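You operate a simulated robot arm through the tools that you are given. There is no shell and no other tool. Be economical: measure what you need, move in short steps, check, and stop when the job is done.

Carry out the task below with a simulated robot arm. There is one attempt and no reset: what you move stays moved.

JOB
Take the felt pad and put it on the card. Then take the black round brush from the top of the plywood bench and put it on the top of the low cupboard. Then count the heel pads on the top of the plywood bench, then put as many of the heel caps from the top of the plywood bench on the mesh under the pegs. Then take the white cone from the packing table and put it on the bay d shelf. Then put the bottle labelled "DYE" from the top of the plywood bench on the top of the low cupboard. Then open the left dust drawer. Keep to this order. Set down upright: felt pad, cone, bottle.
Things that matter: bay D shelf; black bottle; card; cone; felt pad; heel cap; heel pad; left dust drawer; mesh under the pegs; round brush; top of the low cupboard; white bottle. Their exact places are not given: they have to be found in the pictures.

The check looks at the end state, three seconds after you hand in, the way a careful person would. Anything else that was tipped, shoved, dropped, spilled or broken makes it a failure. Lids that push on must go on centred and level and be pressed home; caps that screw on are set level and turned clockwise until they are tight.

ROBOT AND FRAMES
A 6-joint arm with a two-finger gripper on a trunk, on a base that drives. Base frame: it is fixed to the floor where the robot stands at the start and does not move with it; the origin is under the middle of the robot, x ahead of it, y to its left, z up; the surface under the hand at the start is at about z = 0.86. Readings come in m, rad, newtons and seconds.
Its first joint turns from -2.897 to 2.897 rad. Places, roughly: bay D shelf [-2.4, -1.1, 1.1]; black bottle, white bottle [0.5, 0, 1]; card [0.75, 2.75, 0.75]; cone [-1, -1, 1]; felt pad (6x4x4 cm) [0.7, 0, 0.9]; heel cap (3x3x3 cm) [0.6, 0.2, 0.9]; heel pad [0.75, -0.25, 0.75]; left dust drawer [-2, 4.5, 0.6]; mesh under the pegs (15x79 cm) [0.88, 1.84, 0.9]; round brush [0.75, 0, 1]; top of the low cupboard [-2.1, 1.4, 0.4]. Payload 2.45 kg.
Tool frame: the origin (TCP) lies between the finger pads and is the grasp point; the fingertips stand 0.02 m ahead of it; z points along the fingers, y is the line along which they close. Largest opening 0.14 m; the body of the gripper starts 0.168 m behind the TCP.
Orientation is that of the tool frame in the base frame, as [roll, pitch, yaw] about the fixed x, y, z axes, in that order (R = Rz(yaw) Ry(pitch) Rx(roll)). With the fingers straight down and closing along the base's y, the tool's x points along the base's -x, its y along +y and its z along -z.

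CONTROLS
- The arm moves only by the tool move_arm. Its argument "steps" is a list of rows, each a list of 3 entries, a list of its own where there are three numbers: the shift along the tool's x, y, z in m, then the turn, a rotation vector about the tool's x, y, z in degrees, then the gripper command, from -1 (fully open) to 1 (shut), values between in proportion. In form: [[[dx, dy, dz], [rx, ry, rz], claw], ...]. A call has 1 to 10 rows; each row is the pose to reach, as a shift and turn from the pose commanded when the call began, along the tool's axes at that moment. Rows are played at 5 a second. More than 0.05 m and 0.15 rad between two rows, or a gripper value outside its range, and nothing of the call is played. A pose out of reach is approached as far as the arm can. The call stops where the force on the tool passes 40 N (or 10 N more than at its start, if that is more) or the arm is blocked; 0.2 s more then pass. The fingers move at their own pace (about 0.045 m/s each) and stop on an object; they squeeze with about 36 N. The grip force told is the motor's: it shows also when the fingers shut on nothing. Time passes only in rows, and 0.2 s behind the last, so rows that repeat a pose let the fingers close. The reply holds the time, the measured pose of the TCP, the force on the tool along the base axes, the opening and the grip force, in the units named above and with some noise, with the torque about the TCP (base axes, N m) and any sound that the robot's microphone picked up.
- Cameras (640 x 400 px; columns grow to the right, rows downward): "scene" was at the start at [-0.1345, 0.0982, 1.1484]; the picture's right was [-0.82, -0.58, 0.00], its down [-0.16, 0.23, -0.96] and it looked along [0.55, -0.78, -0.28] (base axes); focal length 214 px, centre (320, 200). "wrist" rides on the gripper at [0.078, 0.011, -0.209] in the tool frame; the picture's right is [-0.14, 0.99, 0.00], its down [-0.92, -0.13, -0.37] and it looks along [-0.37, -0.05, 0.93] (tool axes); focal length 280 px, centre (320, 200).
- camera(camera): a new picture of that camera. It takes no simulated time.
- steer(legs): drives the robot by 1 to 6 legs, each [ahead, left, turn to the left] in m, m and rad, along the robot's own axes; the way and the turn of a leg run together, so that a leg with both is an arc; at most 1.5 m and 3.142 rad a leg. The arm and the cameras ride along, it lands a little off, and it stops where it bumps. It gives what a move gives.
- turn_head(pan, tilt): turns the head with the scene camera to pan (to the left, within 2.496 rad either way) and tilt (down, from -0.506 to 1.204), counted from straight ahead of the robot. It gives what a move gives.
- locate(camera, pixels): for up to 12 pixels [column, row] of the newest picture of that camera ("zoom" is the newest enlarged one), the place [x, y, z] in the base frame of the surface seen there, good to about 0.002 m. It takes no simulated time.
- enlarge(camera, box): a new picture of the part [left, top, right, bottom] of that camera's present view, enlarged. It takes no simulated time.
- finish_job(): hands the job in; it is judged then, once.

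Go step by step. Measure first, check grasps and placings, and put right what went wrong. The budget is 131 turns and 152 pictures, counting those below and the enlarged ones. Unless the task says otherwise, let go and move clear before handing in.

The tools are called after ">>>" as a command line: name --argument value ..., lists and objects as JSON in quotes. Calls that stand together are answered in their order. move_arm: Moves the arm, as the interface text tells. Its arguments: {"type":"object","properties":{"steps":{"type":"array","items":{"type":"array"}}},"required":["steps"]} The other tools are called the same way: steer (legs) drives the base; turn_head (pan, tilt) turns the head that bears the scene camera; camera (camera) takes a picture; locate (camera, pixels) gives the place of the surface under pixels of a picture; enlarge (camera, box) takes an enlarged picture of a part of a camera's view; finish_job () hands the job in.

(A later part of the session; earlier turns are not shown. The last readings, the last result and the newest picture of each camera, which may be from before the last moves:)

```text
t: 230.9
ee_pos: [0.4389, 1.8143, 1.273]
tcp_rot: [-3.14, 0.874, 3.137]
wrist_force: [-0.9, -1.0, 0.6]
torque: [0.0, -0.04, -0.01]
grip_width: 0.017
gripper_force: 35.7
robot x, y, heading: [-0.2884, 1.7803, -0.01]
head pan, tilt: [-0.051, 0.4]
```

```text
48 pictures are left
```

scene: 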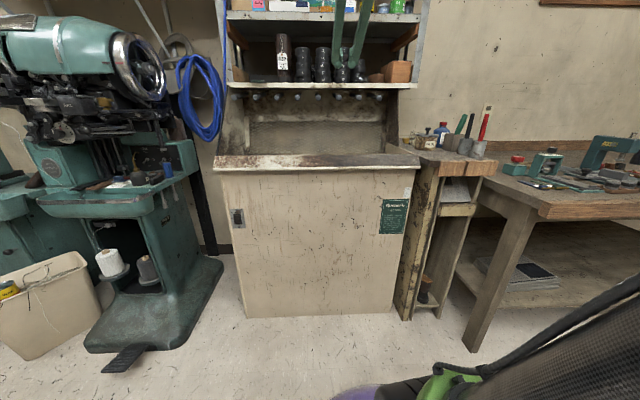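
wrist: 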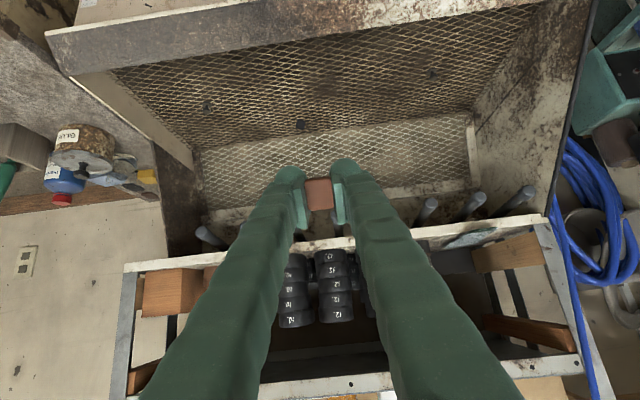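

>>> move_arm --steps '[[[0, 0.022, 0.04], [0, 0, 0], 1], [[-0.003, 0.045, 0.08], [0, 0, 0], 1], [[-0.006, 0.045, 0.13], [0, 0, 0], 1], [[-0.009, 0.045, 0.179], [0, 0, 0], 1], [[-0.011, 0.045, 0.228], [0, 0, 0], 1], [[-0.013, 0.045, 0.277], [0, 0, 0], 1], [[-0.013, 0.045, 0.326], [0, 0, 0], 1], [[-0.013, 0.045, 0.375], [0, 0, 0], 1], [[-0.013, 0.045, 0.424], [0, 0, 0], 1], [[-0.013, 0.045, 0.473], [0, 0, 0], 1]]'

>>> move_arm --steps '[[[0, 0, 0.045], [0, 0, 0], 1], [[0, 0, 0.0885], [0, 0, 0], 1], [[0, 0, 0.0885], [0, 0, 0], 0.6], [[0, 0, 0.0885], [0, 0, 0], 0.4], [[0, 0, 0.0885], [0, 0, 0], 0.4]]'

>>> move_arm --steps '[[[0, 0, -0.04], [0, 0, 0], 0.4], [[0, 0, -0.09], [0, 0, 0], 0.2], [[0, 0, -0.14], [0, 0, 0], 0], [[0, 0, -0.19], [0, 0, 0], 0], [[0, 0, -0.24], [0, 0, 0], 0], [[0, 0, -0.29], [0, 0, 0], 0], [[0, 0, -0.34], [0, 0, 0], 0], [[0, 0, -0.39], [0, 0, 0], 0], [[0, 0, -0.44], [0, 0, 0], 0], [[0, 0, -0.49], [0, 0, 0], 0]]'

>>> enlarge --camera "wrist" --box '[190, 70, 500, 200]'

```text
t: 233.1
ee_pos: [0.8119, 1.8595, 0.9803]
tcp_rot: [-3.14, 0.872, 3.138]
wrist_force: [0.2, 0.2, 0.1]
torque: [0.01, 0.01, 0.01]
grip_width: 0.0167
gripper_force: 35.9
robot x, y, heading: [-0.2865, 1.7774, -0.004]
head pan, tilt: [-0.051, 0.4]
```

```text
t: 234.3
ee_pos: [0.8802, 1.8575, 0.9237]
tcp_rot: [-3.139, 0.871, 3.137]
wrist_force: [-0.2, -1.6, 0.3]
torque: [-0.03, 0.01, 0.01]
grip_width: 0.0421
gripper_force: 0.0
robot x, y, heading: [-0.2894, 1.7793, -0.011]
head pan, tilt: [-0.051, 0.4]
```

```text
t: 236.5
ee_pos: [0.501, 1.8564, 1.2366]
tcp_rot: [-3.138, 0.873, 3.139]
wrist_force: [0.5, 0.1, 0.6]
torque: [-0.02, 0.02, -0.05]
grip_width: 0.0699
gripper_force: 0.1
robot x, y, heading: [-0.2867, 1.778, -0.008]
head pan, tilt: [-0.051, 0.4]
```

```text
2.06 times, centred on (345, 135) of wrist
```

zoom: 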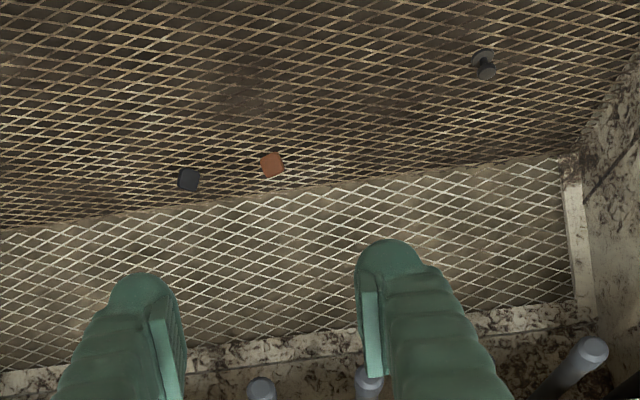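

Two caps rest on the mesh. Next the white cone: I drive to the packing table and untilt the arm.

>>> move_arm --steps '[[[0, 0, 0], [0, 8.3, 0], -0.4], [[0, 0, -0.03], [0, 16.6, 0], -0.4], [[0, 0, -0.06], [0, 25, 0], -0.4], [[0, 0, -0.09], [0, 33.3, 0], -0.4], [[0, 0, -0.12], [0, 41.6, 0], -0.4], [[0, 0, -0.15], [0, 50, 0], -0.4]]'

>>> steer --legs '[[-0.5, 0, 0], [0, -1.45, 0], [0, 0, -1.563], [0.4, 0, 0]]'

>>> turn_head --pan -0.4 --tilt 0.3

>>> camera --camera "scene"

>>> camera --camera "wrist"

```text
t: 237.9
ee_pos: [0.3857, 1.8613, 1.3332]
tcp_rot: [-3.14, -0.001, 3.137]
wrist_force: [-0.8, -0.7, 0.5]
torque: [0.0, -0.16, 0.03]
grip_width: 0.0982
gripper_force: 0.0
robot x, y, heading: [-0.2839, 1.779, -0.01]
head pan, tilt: [-0.051, 0.4]
```

```text
t: 253.6
ee_pos: [-0.7294, -0.7592, 1.3336]
tcp_rot: [3.141, 0.001, 1.56]
wrist_force: [-0.4, -0.3, 0.1]
torque: [0.03, 0.01, -0.02]
grip_width: 0.0983
gripper_force: 0.1
robot x, y, heading: [-0.8067, -0.0821, -1.587]
head pan, tilt: [-0.051, 0.4]
```

```text
t: 254.4
ee_pos: [-0.7286, -0.7588, 1.3336]
tcp_rot: [3.141, 0.0, 1.562]
wrist_force: [0.7, 0.0, -0.1]
torque: [-0.01, -0.01, -0.02]
grip_width: 0.098
gripper_force: 0.1
robot x, y, heading: [-0.8113, -0.082, -1.587]
head pan, tilt: [-0.4, 0.3]
```

```text
46 pictures are left
```

scene: 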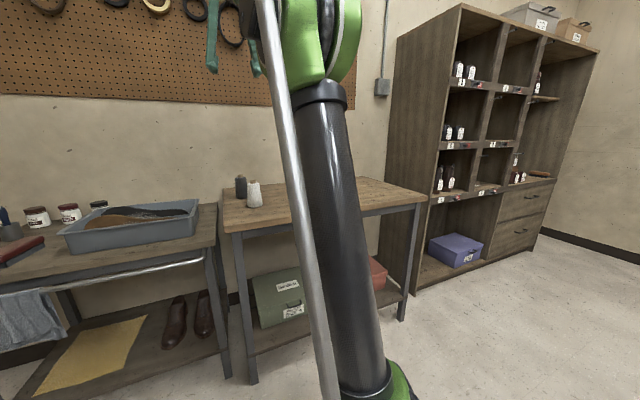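

```text
45 pictures are left
```

wrist: 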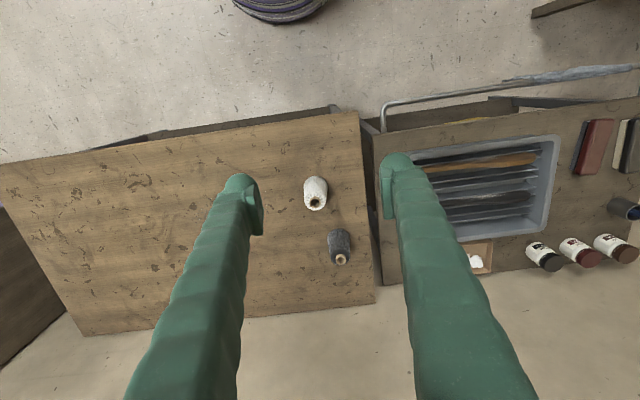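

>>> locate --camera "wrist" --pixels '[[314, 203], [315, 185], [306, 192], [324, 192], [341, 258], [338, 240]]'

>>> enlarge --camera "scene" --box '[430, 20, 570, 210]'

>>> locate --camera "zoom" --pixels '[[55, 160], [150, 158], [55, 285], [145, 270], [55, 390], [130, 375], [130, 380], [210, 370], [180, 300], [95, 300]]'

```text
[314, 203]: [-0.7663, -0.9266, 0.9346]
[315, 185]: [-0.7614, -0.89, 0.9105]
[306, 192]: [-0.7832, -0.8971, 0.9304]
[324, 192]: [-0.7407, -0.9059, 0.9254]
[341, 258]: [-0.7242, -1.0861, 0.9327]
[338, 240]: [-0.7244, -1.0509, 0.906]
```

```text
2.11 times, centred on (500, 115) of scene
```

zoom: 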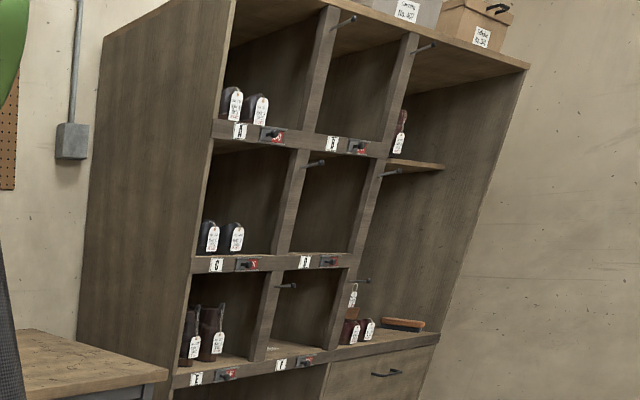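

```text
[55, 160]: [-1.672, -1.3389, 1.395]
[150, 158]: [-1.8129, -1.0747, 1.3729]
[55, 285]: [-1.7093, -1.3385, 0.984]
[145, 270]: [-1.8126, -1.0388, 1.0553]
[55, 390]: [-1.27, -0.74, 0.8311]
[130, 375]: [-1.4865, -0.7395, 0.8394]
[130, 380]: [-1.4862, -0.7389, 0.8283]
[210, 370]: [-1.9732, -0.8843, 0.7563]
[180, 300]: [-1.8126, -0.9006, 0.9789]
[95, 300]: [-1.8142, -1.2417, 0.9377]
```

The white cone's axis is ≈(−0.763, −0.912), z 0.84–0.935. The bay openings face +y, so I need a tilted grasp (60°). I tilt and pre-position.

>>> move_arm --steps '[[[0.0, -0.034, 0.03], [0, -7.5, 0], -0.6], [[0.0, -0.034, 0.06], [0, -15, 0], -0.6], [[0.02, -0.034, 0.09], [0, -22.5, 0], -0.6], [[0.05, -0.034, 0.12], [0, -30, 0], -0.6], [[0.05, -0.034, 0.15], [0, -37.5, 0], -0.6], [[0.05, -0.034, 0.18], [0, -45, 0], -0.6], [[0.05, -0.034, 0.21], [0, -52.5, 0], -0.6], [[0.05, -0.034, 0.24], [0, -60, 0], -0.6]]'

>>> camera --camera "wrist"

```text
t: 256.2
ee_pos: [-0.7656, -0.7082, 1.091]
tcp_rot: [-3.139, 1.049, 1.563]
wrist_force: [-0.2, -1.2, 0.0]
torque: [0.0, -0.03, 0.0]
grip_width: 0.1123
gripper_force: 0.0
robot x, y, heading: [-0.8073, -0.0809, -1.584]
head pan, tilt: [-0.4, 0.3]
```

```text
43 pictures are left
```

wrist: 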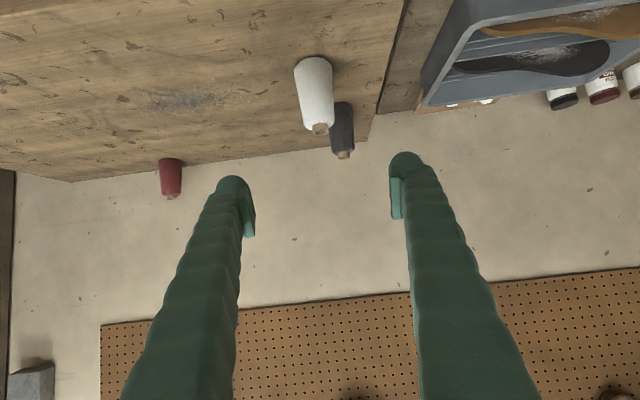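

>>> locate --camera "wrist" --pixels '[[298, 70], [314, 70], [330, 70], [304, 115], [318, 115], [331, 115], [320, 129], [314, 62]]'

```text
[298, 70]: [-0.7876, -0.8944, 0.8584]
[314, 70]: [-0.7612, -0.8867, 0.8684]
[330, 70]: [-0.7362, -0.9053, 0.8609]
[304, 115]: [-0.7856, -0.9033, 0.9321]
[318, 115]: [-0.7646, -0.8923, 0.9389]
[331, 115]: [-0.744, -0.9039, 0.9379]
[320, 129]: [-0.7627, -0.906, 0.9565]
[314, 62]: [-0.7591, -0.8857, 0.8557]
```

>>> move_arm --steps '[[[0.0112, 0.002, 0.0459], [0, 0, 0], -0.6], [[0.0224, 0.002, 0.0918], [0, 0, 0], -0.6], [[0.0336, 0.002, 0.1377], [0, 0, 0], -0.6], [[0.0448, 0.002, 0.1836], [0, 0, 0], -0.6], [[0.056, 0.002, 0.2295], [0, 0, 0], -0.4], [[0.0673, 0.002, 0.2754], [0, 0, 0], -0.2]]'

>>> camera --camera "wrist"

```text
t: 257.6
ee_pos: [-0.7597, -0.915, 0.8979]
tcp_rot: [-3.142, 1.05, 1.562]
wrist_force: [0.1, 0.6, 0.2]
torque: [-0.04, -0.05, 0.04]
grip_width: 0.0839
gripper_force: 0.0
robot x, y, heading: [-0.807, -0.0809, -1.585]
head pan, tilt: [-0.4, 0.3]
```

```text
42 pictures are left
```

wrist: 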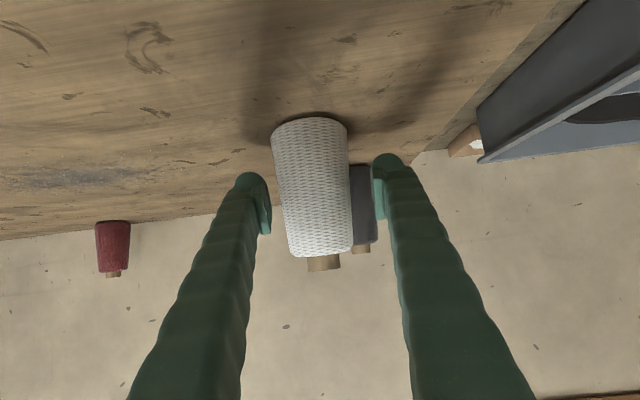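

Well straddled. I close and lift.

>>> move_arm --steps '[[[0, -0.003, 0], [0, 0, 0], 0.2], [[0, -0.003, 0], [0, 0, 0], 0.6], [[0, -0.003, 0], [0, 0, 0], 1], [[0, -0.003, 0], [0, 0, 0], 1], [[0, -0.003, 0], [0, 0, 0], 1]]'

>>> move_arm --steps '[[[-0.0368, 0, -0.0212], [0, 0, 0], 1], [[-0.0736, 0, -0.0424], [0, 0, 0], 1], [[-0.1104, 0, -0.0636], [0, 0, 0], 1], [[-0.1472, 0, -0.0848], [0, 0, 0], 1], [[-0.184, 0, -0.106], [0, 0, 0], 1], [[-0.2, 0, -0.15], [0, 0, 0], 1], [[-0.2, 0, -0.2], [0, 0, 0], 1], [[-0.2, 0, -0.25], [0, 0, 0], 1]]'

>>> camera --camera "wrist"

```text
t: 258.9
ee_pos: [-0.7648, -0.9136, 0.8978]
tcp_rot: [-3.138, 1.048, 1.561]
wrist_force: [0.3, 1.1, 0.1]
torque: [-0.01, 0.01, 0.0]
grip_width: 0.0572
gripper_force: 35.8
robot x, y, heading: [-0.8038, -0.083, -1.584]
head pan, tilt: [-0.4, 0.3]
```

```text
t: 260.6
ee_pos: [-0.7633, -0.7965, 1.1938]
tcp_rot: [-3.141, 1.046, 1.562]
wrist_force: [0.3, -1.3, -1.9]
torque: [0.06, 0.02, -0.05]
grip_width: 0.0568
gripper_force: 35.9
robot x, y, heading: [-0.8091, -0.087, -1.579]
head pan, tilt: [-0.4, 0.3]
```

```text
41 pictures are left
```

wrist: 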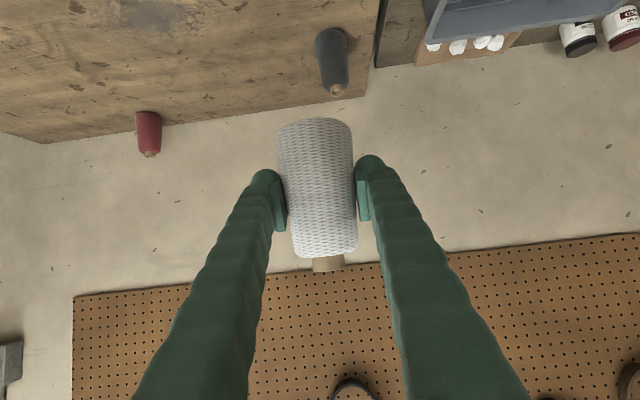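

Cone held. I drive in front of the bays.

>>> steer --legs '[[-0.2, 0, 0], [0, -1.45, 0]]'

>>> turn_head --pan -0.15 --tilt 0.1

>>> camera --camera "scene"

```text
t: 269.0
ee_pos: [-2.2004, -0.5875, 1.1938]
tcp_rot: [-3.139, 1.047, 1.57]
wrist_force: [0.6, -0.9, -1.8]
torque: [0.02, -0.04, 0.06]
grip_width: 0.0568
gripper_force: 36.4
robot x, y, heading: [-2.2486, 0.1257, -1.571]
head pan, tilt: [-0.4, 0.3]
```

```text
t: 269.8
ee_pos: [-2.2025, -0.586, 1.1941]
tcp_rot: [-3.14, 1.047, 1.57]
wrist_force: [0.4, 0.3, -1.7]
torque: [-0.02, 0.02, 0.01]
grip_width: 0.0569
gripper_force: 36.0
robot x, y, heading: [-2.2553, 0.1272, -1.574]
head pan, tilt: [-0.15, 0.099]
```

```text
40 pictures are left
```

scene: 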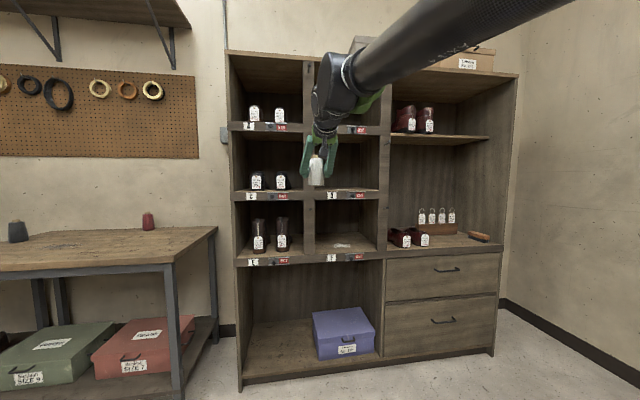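

>>> enlarge --camera "scene" --box '[225, 100, 395, 270]'

>>> locate --camera "zoom" --pixels '[[400, 345], [430, 348], [500, 345], [450, 332], [350, 320], [470, 310], [335, 280], [450, 120], [575, 250], [420, 325], [560, 325], [450, 290]]'

```text
2.35 times, centred on (310, 185) of scene
```

zoom: 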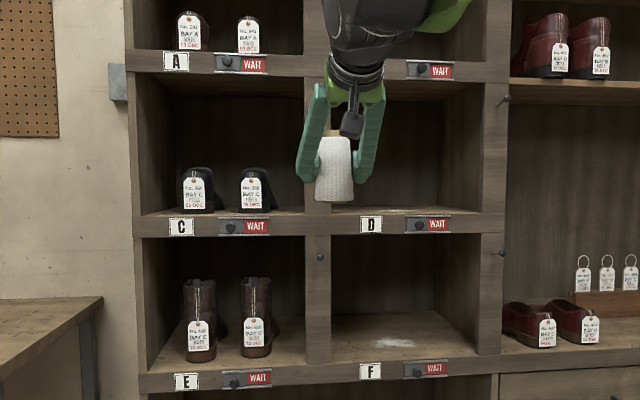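

```text
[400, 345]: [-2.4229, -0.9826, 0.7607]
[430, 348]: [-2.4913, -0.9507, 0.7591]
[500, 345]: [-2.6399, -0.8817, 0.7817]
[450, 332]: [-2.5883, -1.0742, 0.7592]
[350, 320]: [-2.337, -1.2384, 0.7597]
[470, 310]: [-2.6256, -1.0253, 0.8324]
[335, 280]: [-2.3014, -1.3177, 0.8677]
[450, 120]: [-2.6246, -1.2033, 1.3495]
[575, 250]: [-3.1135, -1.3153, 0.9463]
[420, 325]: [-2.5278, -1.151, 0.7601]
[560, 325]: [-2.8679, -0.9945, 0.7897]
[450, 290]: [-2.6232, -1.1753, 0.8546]
```

>>> locate --camera "zoom" --pixels '[[400, 213], [440, 212], [440, 208], [470, 212], [375, 210], [318, 220], [490, 150], [480, 150], [420, 90], [410, 150], [370, 226], [430, 70]]'

```text
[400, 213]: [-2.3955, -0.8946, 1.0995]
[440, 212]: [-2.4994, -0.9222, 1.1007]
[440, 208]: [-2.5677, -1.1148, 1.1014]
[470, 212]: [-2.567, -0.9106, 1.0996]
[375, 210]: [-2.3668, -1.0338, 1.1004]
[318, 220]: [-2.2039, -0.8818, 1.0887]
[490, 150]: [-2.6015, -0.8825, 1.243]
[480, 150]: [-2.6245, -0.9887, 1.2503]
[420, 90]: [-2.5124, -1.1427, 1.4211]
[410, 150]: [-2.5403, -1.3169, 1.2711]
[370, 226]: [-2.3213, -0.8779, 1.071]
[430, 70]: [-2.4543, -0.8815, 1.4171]
```

Bay D (mid-right) is empty: shelf z 1.100, x −2.6…−2.23, y −0.88…−1.32. I drive right and ahead.

>>> steer --legs '[[0, -0.2, 0], [0.22, 0, 0]]'

>>> camera --camera "wrist"

```text
t: 272.7
ee_pos: [-2.4003, -0.8013, 1.1942]
tcp_rot: [-3.141, 1.046, 1.577]
wrist_force: [-0.1, -0.3, -1.6]
torque: [0.0, 0.01, 0.0]
grip_width: 0.0569
gripper_force: 35.7
robot x, y, heading: [-2.4552, -0.0896, -1.567]
head pan, tilt: [-0.15, 0.099]
```

```text
38 pictures are left
```

wrist: 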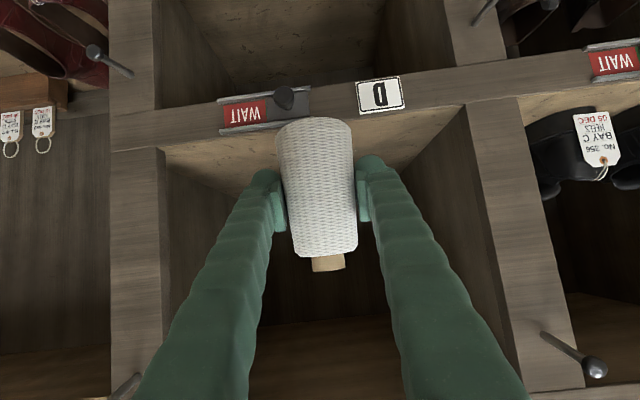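

>>> move_arm --steps '[[[-0.023, 0, 0.04], [0, 0, 0], 1], [[-0.046, 0, 0.08], [0, 0, 0], 1], [[-0.069, 0, 0.119], [0, 0, 0], 1], [[-0.092, 0, 0.159], [0, 0, 0], 1], [[-0.1145, 0, 0.1983], [0, 0, 0], 1], [[-0.1, 0, 0.2066], [0, 0, 0], 1], [[-0.0877, 0, 0.2138], [0, 0, 0], 1]]'

>>> camera --camera "wrist"

```text
t: 274.3
ee_pos: [-2.4011, -1.0309, 1.1622]
tcp_rot: [-3.139, 1.048, 1.576]
wrist_force: [-0.1, 0.0, -2.2]
torque: [0.01, 0.01, 0.02]
grip_width: 0.0569
gripper_force: 36.5
robot x, y, heading: [-2.4569, -0.0893, -1.569]
head pan, tilt: [-0.15, 0.099]
```

```text
37 pictures are left
```

wrist: 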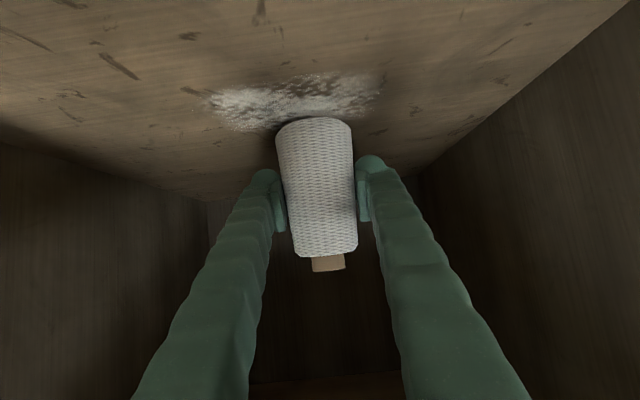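

>>> move_arm --steps '[[[0.0026, 0, 0.0015], [0, 0, 0], 1], [[0.0035, 0, 0.002], [0, 0, 0], 1], [[0.0035, 0, 0.002], [0, 0, 0], 0.1], [[0.0035, 0, 0.002], [0, 0, 0], -0.2], [[0.0035, 0, 0.002], [0, 0, 0], -0.3], [[0.0035, 0, 0.002], [0, 0, 0], -0.3]]'

>>> move_arm --steps '[[[0.02, 0, -0.035], [0, 0, 0], -0.3], [[0.04, 0, -0.07], [0, 0, 0], -0.3], [[0.06, 0, -0.105], [0, 0, 0], -0.3], [[0.08, 0, -0.14], [0, 0, 0], -0.3], [[0.1, 0, -0.175], [0, 0, 0], -0.3], [[0.12, 0, -0.21], [0, 0, 0], -0.3]]'

>>> camera --camera "wrist"

```text
t: 275.7
ee_pos: [-2.4006, -1.0292, 1.1585]
tcp_rot: [-3.14, 1.047, 1.574]
wrist_force: [0.2, 0.0, -1.4]
torque: [-0.03, -0.02, 0.0]
grip_width: 0.0909
gripper_force: 0.1
robot x, y, heading: [-2.4525, -0.0877, -1.568]
head pan, tilt: [-0.15, 0.099]
```

```text
t: 277.1
ee_pos: [-2.4029, -0.7874, 1.1604]
tcp_rot: [-3.14, 1.047, 1.575]
wrist_force: [0.0, 0.0, -0.3]
torque: [0.03, 0.02, -0.01]
grip_width: 0.0913
gripper_force: 0.2
robot x, y, heading: [-2.4555, -0.0903, -1.569]
head pan, tilt: [-0.15, 0.099]
```

```text
36 pictures are left
```

wrist: 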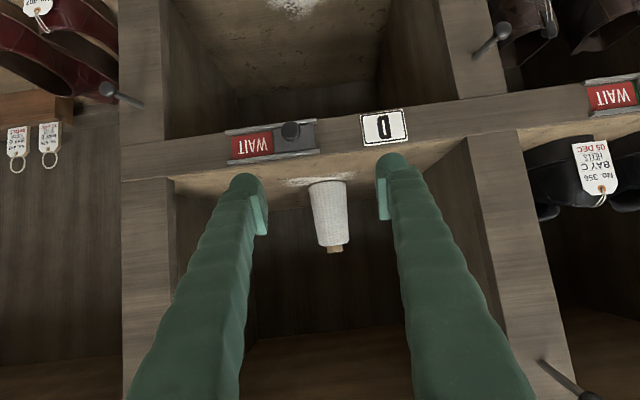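

Cone stands upright in bay D. I back off, untilt and drive to the bench for the DYE bottle.

>>> steer --legs '[[-0.35, 0, 0]]'

>>> move_arm --steps '[[[0, 0, 0], [0, 7.5, 0], -0.6], [[-0.02, 0, -0.02], [0, 15, 0], -0.8], [[-0.05, 0, -0.04], [0, 22.5, 0], -1], [[-0.08, 0, -0.06], [0, 30, 0], -1], [[-0.1, 0, -0.08], [0, 37.5, 0], -1], [[-0.1, 0, -0.12], [0, 45, 0], -1], [[-0.1, 0, -0.16], [0, 52.5, 0], -1], [[-0.1, 0, -0.2], [0, 60, 0], -1]]'

>>> steer --legs '[[0, 0, 1.569], [1.2, -0.1, 0], [1.1, -0.1, 0]]'

>>> camera --camera "wrist"

```text
t: 279.4
ee_pos: [-2.3972, -0.4356, 1.16]
tcp_rot: [-3.141, 1.047, 1.586]
wrist_force: [-0.1, -0.1, 0.1]
torque: [-0.01, -0.03, 0.02]
grip_width: 0.0911
gripper_force: 0.1
robot x, y, heading: [-2.4593, 0.262, -1.562]
head pan, tilt: [-0.15, 0.099]
```

```text
t: 281.2
ee_pos: [-2.4003, -0.3128, 1.349]
tcp_rot: [-3.14, -0.001, 1.587]
wrist_force: [0.0, -0.4, -0.2]
torque: [-0.1, 0.0, 0.01]
grip_width: 0.1399
gripper_force: 0.1
robot x, y, heading: [-2.4563, 0.2616, -1.559]
head pan, tilt: [-0.15, 0.099]
```

```text
t: 296.4
ee_pos: [0.4309, 0.0015, 1.3484]
tcp_rot: [3.142, 0.0, 3.094]
wrist_force: [-0.1, -0.3, -0.6]
torque: [0.02, 0.03, 0.01]
grip_width: 0.14
gripper_force: 0.1
robot x, y, heading: [-0.1428, -0.0204, -0.056]
head pan, tilt: [-0.15, 0.099]
```

```text
35 pictures are left
```

wrist: 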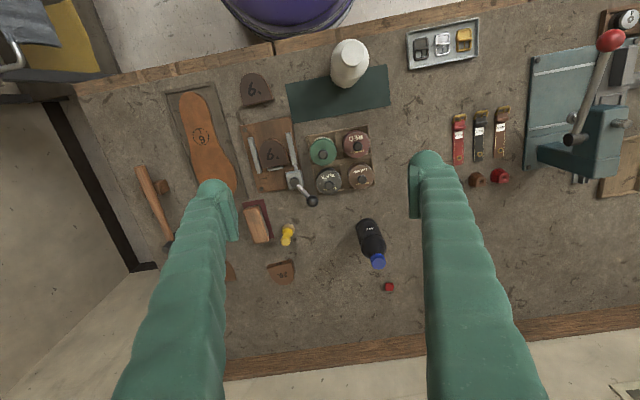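

>>> locate --camera "wrist" --pixels '[[378, 260], [372, 230], [362, 225], [382, 248], [366, 219]]'

```text
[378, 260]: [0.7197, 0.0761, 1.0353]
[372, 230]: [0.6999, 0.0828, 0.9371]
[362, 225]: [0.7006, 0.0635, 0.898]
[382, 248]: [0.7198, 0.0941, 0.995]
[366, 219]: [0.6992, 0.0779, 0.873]
```

>>> move_arm --steps '[[[-0.045, 0.014, 0], [0, 0, 0], -1], [[-0.09, 0.028, 0], [0, 0, 0], -1], [[-0.135, 0.042, 0], [0, 0, 0], -1], [[-0.18, 0.056, 0], [0, 0, 0], -1], [[-0.225, 0.07, 0], [0, 0, 0], -1], [[-0.27, 0.084, 0], [0, 0, 0], -1], [[-0.287, 0.089, 0.04], [0, 0, 0], -1], [[-0.287, 0.089, 0.09], [0, 0, 0], -1], [[-0.287, 0.089, 0.14], [0, 0, 0], -1], [[-0.287, 0.089, 0.19], [0, 0, 0], -1]]'

>>> camera --camera "wrist"

```text
t: 298.6
ee_pos: [0.7216, 0.0771, 1.1607]
tcp_rot: [3.141, -0.001, 3.093]
wrist_force: [0.0, 0.5, 0.6]
torque: [0.03, -0.01, 0.0]
grip_width: 0.14
gripper_force: 0.1
out of reach, approached as far as the arm can: row 3, 4, 5, 6, 7, 8
robot x, y, heading: [-0.1488, -0.0173, -0.054]
head pan, tilt: [-0.15, 0.099]
```

```text
34 pictures are left
```

wrist: 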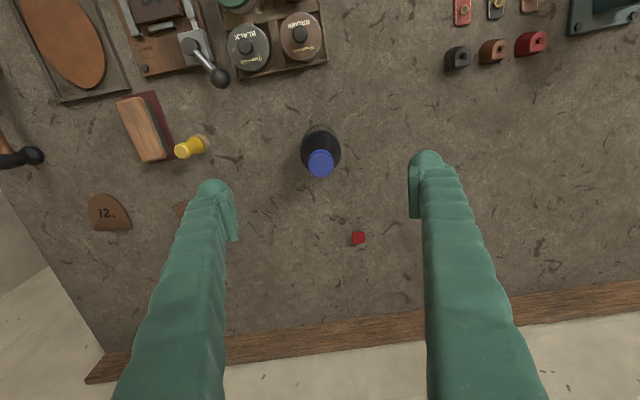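

>>> move_arm --steps '[[[0, 0, 0.045], [0, 0, 0], -1], [[0, 0, 0.09], [0, 0, 0], -1], [[0, 0, 0.135], [0, 0, 0], -1], [[0, 0, 0.18], [0, 0, 0], -0.8], [[0, 0, 0.226], [0, 0, 0], -0.5], [[0, 0, 0.226], [0, 0, 0], 0], [[0, 0, 0.226], [0, 0, 0], 0.5], [[0, 0, 0.226], [0, 0, 0], 1], [[0, 0, 0.226], [0, 0, 0], 1], [[0, 0, 0.226], [0, 0, 0], 1]]'

>>> camera --camera "wrist"

```text
t: 300.8
ee_pos: [0.7229, 0.0745, 0.9331]
tcp_rot: [3.141, 0.0, 3.094]
wrist_force: [-0.1, 0.8, 0.1]
torque: [0.01, 0.04, -0.02]
grip_width: 0.0612
gripper_force: 36.0
robot x, y, heading: [-0.145, -0.0141, -0.054]
head pan, tilt: [-0.15, 0.099]
```

```text
33 pictures are left
```

wrist: 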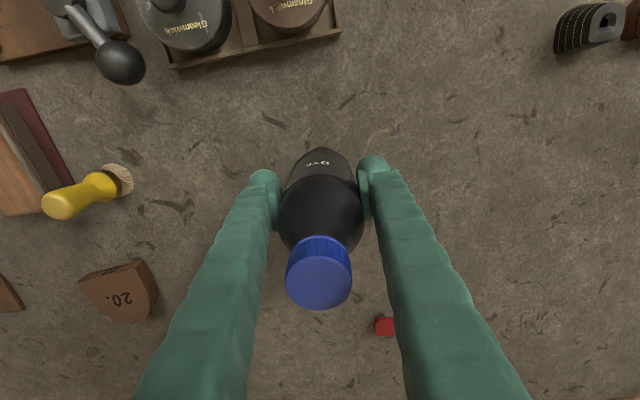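

Bottle gripped (0.061 m). I lift, retract, and drive back to the low cupboard.

>>> move_arm --steps '[[[0, 0, -0.04], [0, 0, 0], 1], [[0, 0, -0.085], [0, 0, 0], 1], [[0, 0, -0.13], [0, 0, 0], 1], [[0, 0, -0.175], [0, 0, 0], 1], [[0, 0, -0.22], [0, 0, 0], 1], [[0.03, 0, -0.25], [0, 0, 0], 1], [[0.06, 0, -0.28], [0, 0, 0], 1], [[0.095, 0, -0.31], [0, 0, 0], 1], [[0.13, 0, -0.335], [0, 0, 0], 1], [[0.175, 0, -0.335], [0, 0, 0], 1]]'

>>> steer --legs '[[-0.5, 0, 0], [0, 0, 1.625], [0, 1.4, 0], [0.6, 0.1, 0]]'

>>> camera --camera "wrist"

```text
t: 303.0
ee_pos: [0.5493, 0.0841, 1.2682]
tcp_rot: [-3.141, -0.001, 3.093]
wrist_force: [1.4, 0.4, -3.2]
torque: [0.0, 0.19, -0.01]
grip_width: 0.0612
gripper_force: 36.0
robot x, y, heading: [-0.1432, -0.0178, -0.052]
head pan, tilt: [-0.15, 0.099]
```

```text
t: 319.6
ee_pos: [-2.3253, 1.2526, 1.2686]
tcp_rot: [-3.142, 0.001, -1.538]
wrist_force: [0.1, 0.1, -3.0]
torque: [0.01, -0.02, 0.0]
grip_width: 0.061
gripper_force: 35.9
robot x, y, heading: [-2.1658, 0.5704, 1.603]
head pan, tilt: [-0.15, 0.099]
```

```text
32 pictures are left
```

wrist: 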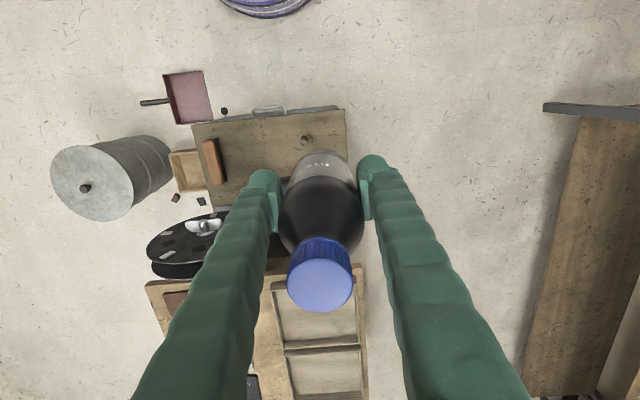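

>>> move_arm --steps '[[[-0.014, -0.045, 0], [0, 0, 0], 1], [[-0.028, -0.09, 0], [0, 0, 0], 1], [[-0.042, -0.135, 0], [0, 0, 0], 1], [[-0.056, -0.18, 0], [0, 0, 0], 1], [[-0.07, -0.222, 0], [0, 0, 0], 1], [[-0.07, -0.222, 0.049], [0, 0, 0], 1], [[-0.07, -0.222, 0.098], [0, 0, 0], 1], [[-0.07, -0.222, 0.147], [0, 0, 0], 1], [[-0.07, -0.222, 0.196], [0, 0, 0], 1], [[-0.07, -0.222, 0.245], [0, 0, 0], 1]]'

>>> move_arm --steps '[[[0, 0, 0.049], [0, 0, 0], 1], [[0, 0, 0.098], [0, 0, 0], 1], [[0, 0, 0.147], [0, 0, 0], 1], [[0, 0, 0.196], [0, 0, 0], 1], [[0, 0, 0.245], [0, 0, 0], 1], [[0, 0, 0.294], [0, 0, 0], 1], [[0, 0, 0.343], [0, 0, 0], 1], [[0, 0, 0.39], [0, 0, 0], 1]]'

>>> camera --camera "wrist"

```text
t: 321.8
ee_pos: [-2.1055, 1.3302, 1.0238]
tcp_rot: [-3.14, 0.0, -1.535]
wrist_force: [0.5, -0.1, -2.9]
torque: [-0.04, -0.05, -0.01]
grip_width: 0.061
gripper_force: 35.6
robot x, y, heading: [-2.1642, 0.5707, 1.598]
head pan, tilt: [-0.15, 0.099]
```

```text
t: 323.6
ee_pos: [-2.1061, 1.3315, 0.6369]
tcp_rot: [-3.142, -0.001, -1.538]
wrist_force: [-0.5, -0.5, -2.1]
torque: [-0.03, 0.03, -0.01]
grip_width: 0.061
gripper_force: 35.7
robot x, y, heading: [-2.1674, 0.5673, 1.604]
head pan, tilt: [-0.15, 0.099]
```

```text
31 pictures are left
```

wrist: 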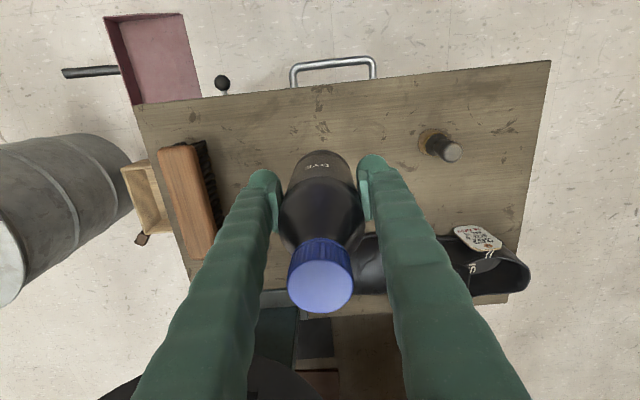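

>>> move_arm --steps '[[[0, 0, 0.045], [0, 0, 0], 1], [[0, 0, 0.09], [0, 0, 0], 1], [[0, 0, 0.105], [0, 0, 0], 1], [[0, 0, 0.112], [0, 0, 0], 1], [[0, 0, 0.1135], [0, 0, 0], 0.1], [[0, 0, 0.1135], [0, 0, 0], -0.2], [[0, 0, 0.1135], [0, 0, 0], -0.2]]'

>>> move_arm --steps '[[[0, 0, -0.045], [0, 0, 0], -0.2], [[0, 0, -0.09], [0, 0, 0], -0.2], [[0, 0, -0.135], [0, 0, 0], -0.2], [[0, 0, -0.18], [0, 0, 0], -0.2], [[0, 0, -0.225], [0, 0, 0], -0.2], [[0, 0, -0.27], [0, 0, 0], -0.2], [[0, 0, -0.315], [0, 0, 0], -0.2]]'

>>> camera --camera "wrist"

```text
t: 325.2
ee_pos: [-2.1049, 1.3318, 0.5211]
tcp_rot: [3.141, 0.001, -1.538]
wrist_force: [0.6, 0.5, -0.4]
torque: [-0.01, 0.02, 0.01]
grip_width: 0.0842
gripper_force: 0.0
robot x, y, heading: [-2.1637, 0.5716, 1.602]
head pan, tilt: [-0.15, 0.099]
```

```text
t: 326.8
ee_pos: [-2.1064, 1.33, 0.8362]
tcp_rot: [-3.141, -0.001, -1.537]
wrist_force: [0.7, 0.1, 0.0]
torque: [-0.06, 0.03, -0.02]
grip_width: 0.0842
gripper_force: 0.1
robot x, y, heading: [-2.1666, 0.5707, 1.607]
head pan, tilt: [-0.15, 0.099]
```

```text
30 pictures are left
```

wrist: 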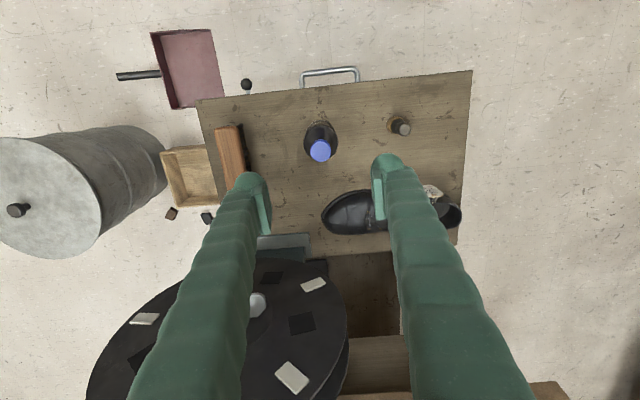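

Bottle upright on the cupboard. Next the left dust drawer: I raise the arm and drive round to the grinder side.

>>> move_arm --steps '[[[0.03, 0, -0.035], [0, 0, 0], 0], [[0.06, 0, -0.07], [0, 0, 0], 0], [[0.09, 0, -0.105], [0, 0, 0], 0], [[0.12, 0, -0.14], [0, 0, 0], 0], [[0.15, 0, -0.175], [0, 0, 0], 0], [[0.18, 0, -0.21], [0, 0, 0], 0], [[0.21, 0, -0.245], [0, 0, 0], 0], [[0.25, 0, -0.27], [0, 0, 0], 0], [[0.29, 0, -0.3], [0, 0, 0], 0]]'

>>> steer --legs '[[-0.35, 0, -0.035], [0, -1.47, 0], [1.4, 0, 0], [0.7, 0, 0]]'

>>> turn_head --pan 0.5 --tilt 0.4

>>> camera --camera "scene"

```text
t: 328.8
ee_pos: [-2.0961, 1.0396, 1.1361]
tcp_rot: [-3.14, 0.001, -1.539]
wrist_force: [0.9, 0.3, 0.6]
torque: [-0.08, 0.02, -0.04]
grip_width: 0.0698
gripper_force: 0.1
robot x, y, heading: [-2.1622, 0.5702, 1.606]
head pan, tilt: [-0.15, 0.099]
```

```text
t: 348.0
ee_pos: [-0.5774, 2.8013, 1.1357]
tcp_rot: [3.141, 0.0, -1.593]
wrist_force: [-0.5, 0.4, -0.4]
torque: [-0.02, -0.01, 0.04]
grip_width: 0.0701
gripper_force: 0.0
robot x, y, heading: [-0.6724, 2.3341, 1.542]
head pan, tilt: [-0.15, 0.099]
```

```text
t: 349.1
ee_pos: [-0.5773, 2.8008, 1.1359]
tcp_rot: [3.141, 0.001, -1.594]
wrist_force: [0.2, -0.6, -0.2]
torque: [-0.03, 0.01, -0.02]
grip_width: 0.07
gripper_force: 0.0
robot x, y, heading: [-0.6733, 2.3328, 1.545]
head pan, tilt: [0.499, 0.4]
```

```text
29 pictures are left
```

scene: 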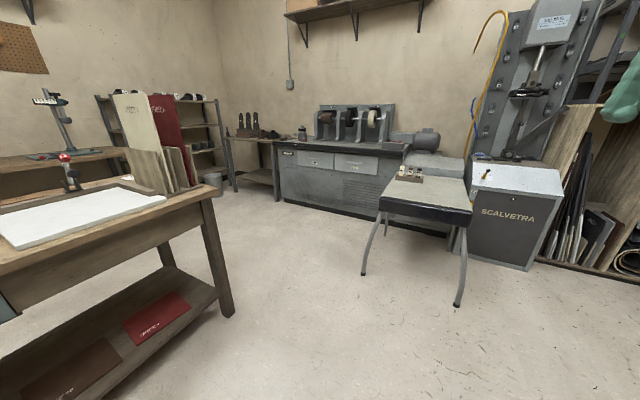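

>>> locate --camera "scene" --pixels '[[317, 160], [357, 165], [297, 155], [334, 158], [365, 272], [458, 303], [228, 312], [377, 205], [282, 195], [400, 225], [213, 195], [235, 190]]'

>>> enlarge --camera "scene" --box '[260, 90, 450, 230]'

```text
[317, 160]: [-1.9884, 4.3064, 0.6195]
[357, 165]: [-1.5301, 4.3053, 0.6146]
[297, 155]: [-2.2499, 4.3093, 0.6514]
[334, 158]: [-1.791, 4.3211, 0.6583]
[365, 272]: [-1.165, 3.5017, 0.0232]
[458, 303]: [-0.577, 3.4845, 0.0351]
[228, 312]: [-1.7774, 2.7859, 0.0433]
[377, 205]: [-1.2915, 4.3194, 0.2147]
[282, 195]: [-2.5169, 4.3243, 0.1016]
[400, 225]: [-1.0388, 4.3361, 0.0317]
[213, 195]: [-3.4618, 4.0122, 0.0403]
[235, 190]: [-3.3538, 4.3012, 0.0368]
```

```text
2.86 times, centred on (355, 160) of scene
```

zoom: 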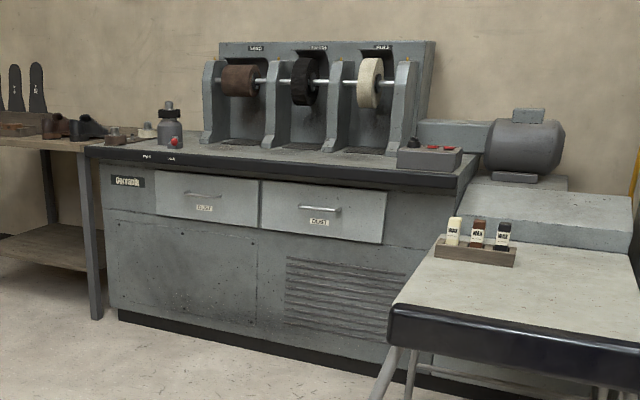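

Left dust drawer face at y 4.306, x≈−1.99, handle near z 0.66. I pass between the two tables along y≈3.13.

>>> steer --legs '[[0.78, 0, 0.025], [0, 1.32, 0], [0.3, 0, 0]]'

>>> turn_head --pan 0.1 --tilt 0.5

>>> camera --camera "scene"

```text
t: 361.1
ee_pos: [-1.8653, 3.9184, 1.1351]
tcp_rot: [-3.141, 0.0, -1.591]
wrist_force: [0.1, 0.5, -0.8]
torque: [0.01, -0.03, 0.01]
grip_width: 0.0701
gripper_force: 0.1
robot x, y, heading: [-1.9598, 3.455, 1.548]
head pan, tilt: [0.499, 0.4]
```

```text
t: 362.0
ee_pos: [-1.8652, 3.9184, 1.136]
tcp_rot: [-3.141, -0.001, -1.591]
wrist_force: [0.1, 0.3, 0.2]
torque: [-0.01, 0.02, -0.03]
grip_width: 0.0701
gripper_force: 0.0
robot x, y, heading: [-1.9581, 3.4521, 1.551]
head pan, tilt: [0.099, 0.499]
```

```text
27 pictures are left
```

scene: 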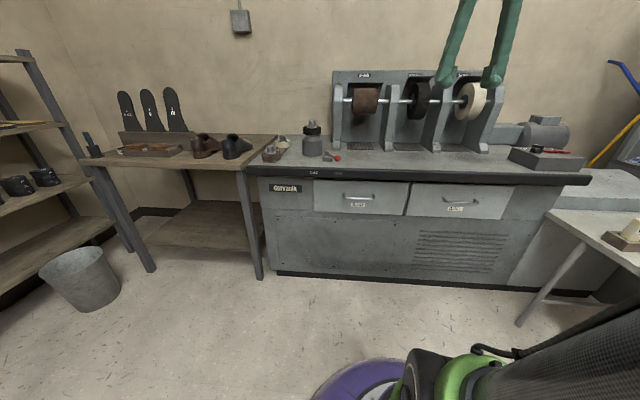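

>>> enlarge --camera "scene" --box '[310, 170, 420, 220]'

>>> locate --camera "zoom" --pixels '[[200, 148], [220, 152], [280, 153], [340, 155], [371, 158], [280, 175], [280, 130], [25, 230], [560, 240], [280, 60], [200, 160], [370, 145]]'

```text
5.82 times, centred on (365, 195) of scene
```

zoom: 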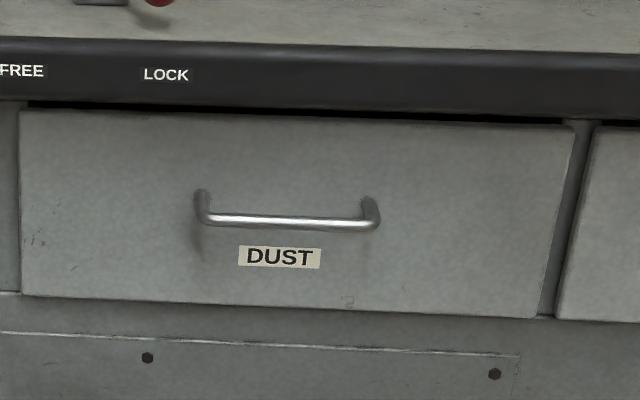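

```text
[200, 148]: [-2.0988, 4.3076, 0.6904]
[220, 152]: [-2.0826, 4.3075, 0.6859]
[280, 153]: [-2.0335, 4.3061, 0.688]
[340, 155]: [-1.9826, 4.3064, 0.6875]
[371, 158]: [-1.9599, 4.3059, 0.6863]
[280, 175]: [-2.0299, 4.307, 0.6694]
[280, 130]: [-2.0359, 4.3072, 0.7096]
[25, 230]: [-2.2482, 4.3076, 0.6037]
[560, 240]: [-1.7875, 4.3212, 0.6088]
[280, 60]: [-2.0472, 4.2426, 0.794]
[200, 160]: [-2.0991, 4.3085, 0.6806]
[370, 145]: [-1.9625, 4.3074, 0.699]
```

There is a FREE/LOCK latch with a red knob on the top above the drawer. I look closely at it and the handle.

>>> enlarge --camera "scene" --box '[290, 120, 370, 190]'

>>> locate --camera "zoom" --pixels '[[385, 300], [370, 305], [355, 292], [340, 285], [330, 280], [250, 240], [280, 280], [230, 290], [140, 408], [220, 415]]'

>>> locate --camera "scene" --pixels '[[346, 207], [358, 207], [372, 208], [345, 204], [375, 206], [360, 206]]'

```text
5.71 times, centred on (330, 155) of scene
```

zoom: 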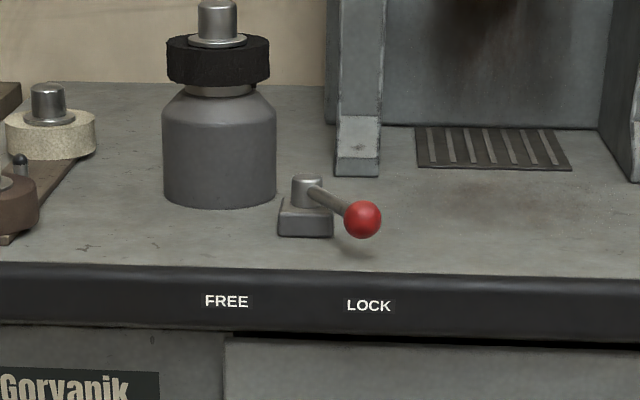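

```text
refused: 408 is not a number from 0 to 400
```

```text
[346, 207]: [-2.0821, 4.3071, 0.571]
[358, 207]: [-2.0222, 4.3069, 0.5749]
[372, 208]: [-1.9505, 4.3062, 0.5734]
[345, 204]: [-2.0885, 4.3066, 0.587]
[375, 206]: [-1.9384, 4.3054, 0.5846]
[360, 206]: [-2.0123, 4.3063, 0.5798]
```

>>> locate --camera "zoom" --pixels '[[362, 219], [350, 225], [330, 197], [306, 185], [306, 205], [283, 225], [225, 301], [368, 306], [370, 190], [220, 180], [357, 150], [345, 205]]'

>>> enlarge --camera "scene" --box '[335, 180, 395, 220]'

>>> locate --camera "zoom" --pixels '[[105, 175], [240, 185], [280, 188], [120, 182], [300, 170], [200, 182], [200, 188], [320, 180]]'

```text
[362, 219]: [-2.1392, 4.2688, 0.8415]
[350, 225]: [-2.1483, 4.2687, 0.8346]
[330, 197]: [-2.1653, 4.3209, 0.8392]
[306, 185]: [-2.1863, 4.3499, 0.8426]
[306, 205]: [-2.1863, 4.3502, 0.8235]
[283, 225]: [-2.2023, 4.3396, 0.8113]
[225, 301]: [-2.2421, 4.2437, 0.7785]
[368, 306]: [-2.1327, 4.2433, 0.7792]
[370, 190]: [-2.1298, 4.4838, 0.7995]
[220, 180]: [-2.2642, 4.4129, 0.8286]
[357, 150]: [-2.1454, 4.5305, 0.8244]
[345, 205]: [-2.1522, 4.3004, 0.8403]
```

```text
10.00 times, centred on (365, 200) of scene
```

zoom: 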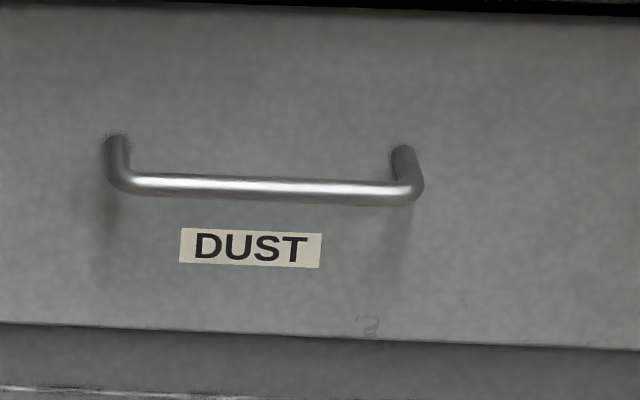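

```text
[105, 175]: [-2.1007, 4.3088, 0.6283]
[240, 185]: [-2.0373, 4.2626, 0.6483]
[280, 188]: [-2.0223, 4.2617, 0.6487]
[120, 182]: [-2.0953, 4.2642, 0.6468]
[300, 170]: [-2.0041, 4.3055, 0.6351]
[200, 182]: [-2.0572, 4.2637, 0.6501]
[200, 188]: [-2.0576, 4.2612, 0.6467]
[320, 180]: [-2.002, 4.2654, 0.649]
```

The latch (pivot ≈(−2.187, 4.358), red ball ≈(−2.14, 4.28, 0.84)) points at LOCK. I'll push the ball left to FREE with closed fingers, starting from its right side.

>>> move_arm --steps '[[[-0.04, 0.028, 0.0], [0, 0, 0], 1], [[-0.08, 0.056, 0.0], [0, 0, 0], 1], [[-0.12, 0.084, 0.0], [0, 0, 0], 1], [[-0.16, 0.112, 0.0], [0, 0, 0], 1], [[-0.2, 0.14, 0], [0, 0, 0], 1], [[-0.24, 0.168, 0.0], [0, 0, 0], 1], [[-0.28, 0.196, 0.0], [0, 0, 0], 1], [[-0.32, 0.22, 0.0], [0, 0, 0], 1], [[-0.345, 0.227, 0.04], [0, 0, 0], 1], [[-0.345, 0.227, 0.085], [0, 0, 0], 1]]'

>>> move_arm --steps '[[[0, 0, 0.045], [0, 0, 0], 1], [[0, 0, 0.09], [0, 0, 0], 1], [[0, 0, 0.125], [0, 0, 0], 1]]'

>>> camera --camera "wrist"

```text
t: 364.2
ee_pos: [-2.0861, 4.2681, 1.0527]
tcp_rot: [3.141, 0.001, -1.59]
wrist_force: [0.0, -0.5, -0.2]
torque: [0.06, -0.01, 0.04]
grip_width: 0.0
gripper_force: 29.2
robot x, y, heading: [-1.9556, 3.4512, 1.55]
head pan, tilt: [0.099, 0.499]
```

```text
t: 365.0
ee_pos: [-2.0881, 4.2677, 0.9272]
tcp_rot: [-3.141, -0.001, -1.589]
wrist_force: [0.5, -1.1, -0.3]
torque: [0.04, 0.02, -0.04]
grip_width: 0.0003
gripper_force: 30.1
robot x, y, heading: [-1.9587, 3.4533, 1.549]
head pan, tilt: [0.099, 0.499]
```

```text
23 pictures are left
```

wrist: 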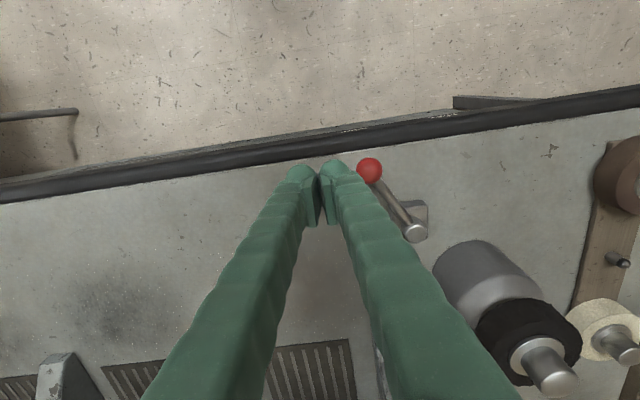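

>>> locate --camera "wrist" --pixels '[[369, 170], [360, 170], [380, 172], [369, 160], [398, 212], [413, 230], [425, 205]]'

```text
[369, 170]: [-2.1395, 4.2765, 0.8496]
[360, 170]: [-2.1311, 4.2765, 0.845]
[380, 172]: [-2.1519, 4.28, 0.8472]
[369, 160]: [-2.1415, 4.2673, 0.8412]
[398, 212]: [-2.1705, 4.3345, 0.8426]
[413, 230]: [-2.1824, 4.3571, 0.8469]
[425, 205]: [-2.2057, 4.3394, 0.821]
```

>>> move_arm --steps '[[[0, 0, 0.045], [0, 0, 0], 1], [[0, 0, 0.079], [0, 0, 0], 1], [[0, 0.025, 0.079], [0, 0, 0], 1], [[0, 0.045, 0.079], [0, 0, 0], 1], [[0, 0.06, 0.079], [0, 0, 0], 1], [[0, 0.075, 0.079], [0, 0, 0], 1], [[0, 0.09, 0.079], [0, 0, 0], 1], [[0, 0.105, 0.079], [0, 0, 0], 1], [[0, 0.117, 0.079], [0, 0, 0], 1]]'

>>> camera --camera "wrist"

```text
t: 367.0
ee_pos: [-2.197, 4.2713, 0.8463]
tcp_rot: [-3.139, -0.001, -1.594]
wrist_force: [20.9, -4.5, -5.9]
torque: [-0.11, -0.32, -0.11]
grip_width: 0.0001
gripper_force: 29.5
robot x, y, heading: [-1.9585, 3.4479, 1.547]
head pan, tilt: [0.099, 0.499]
```

```text
22 pictures are left
```

wrist: 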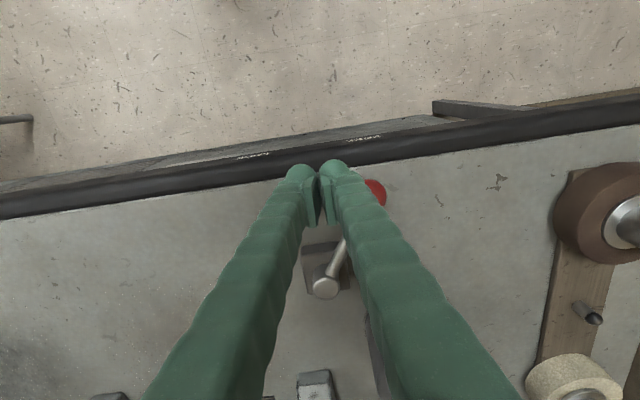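

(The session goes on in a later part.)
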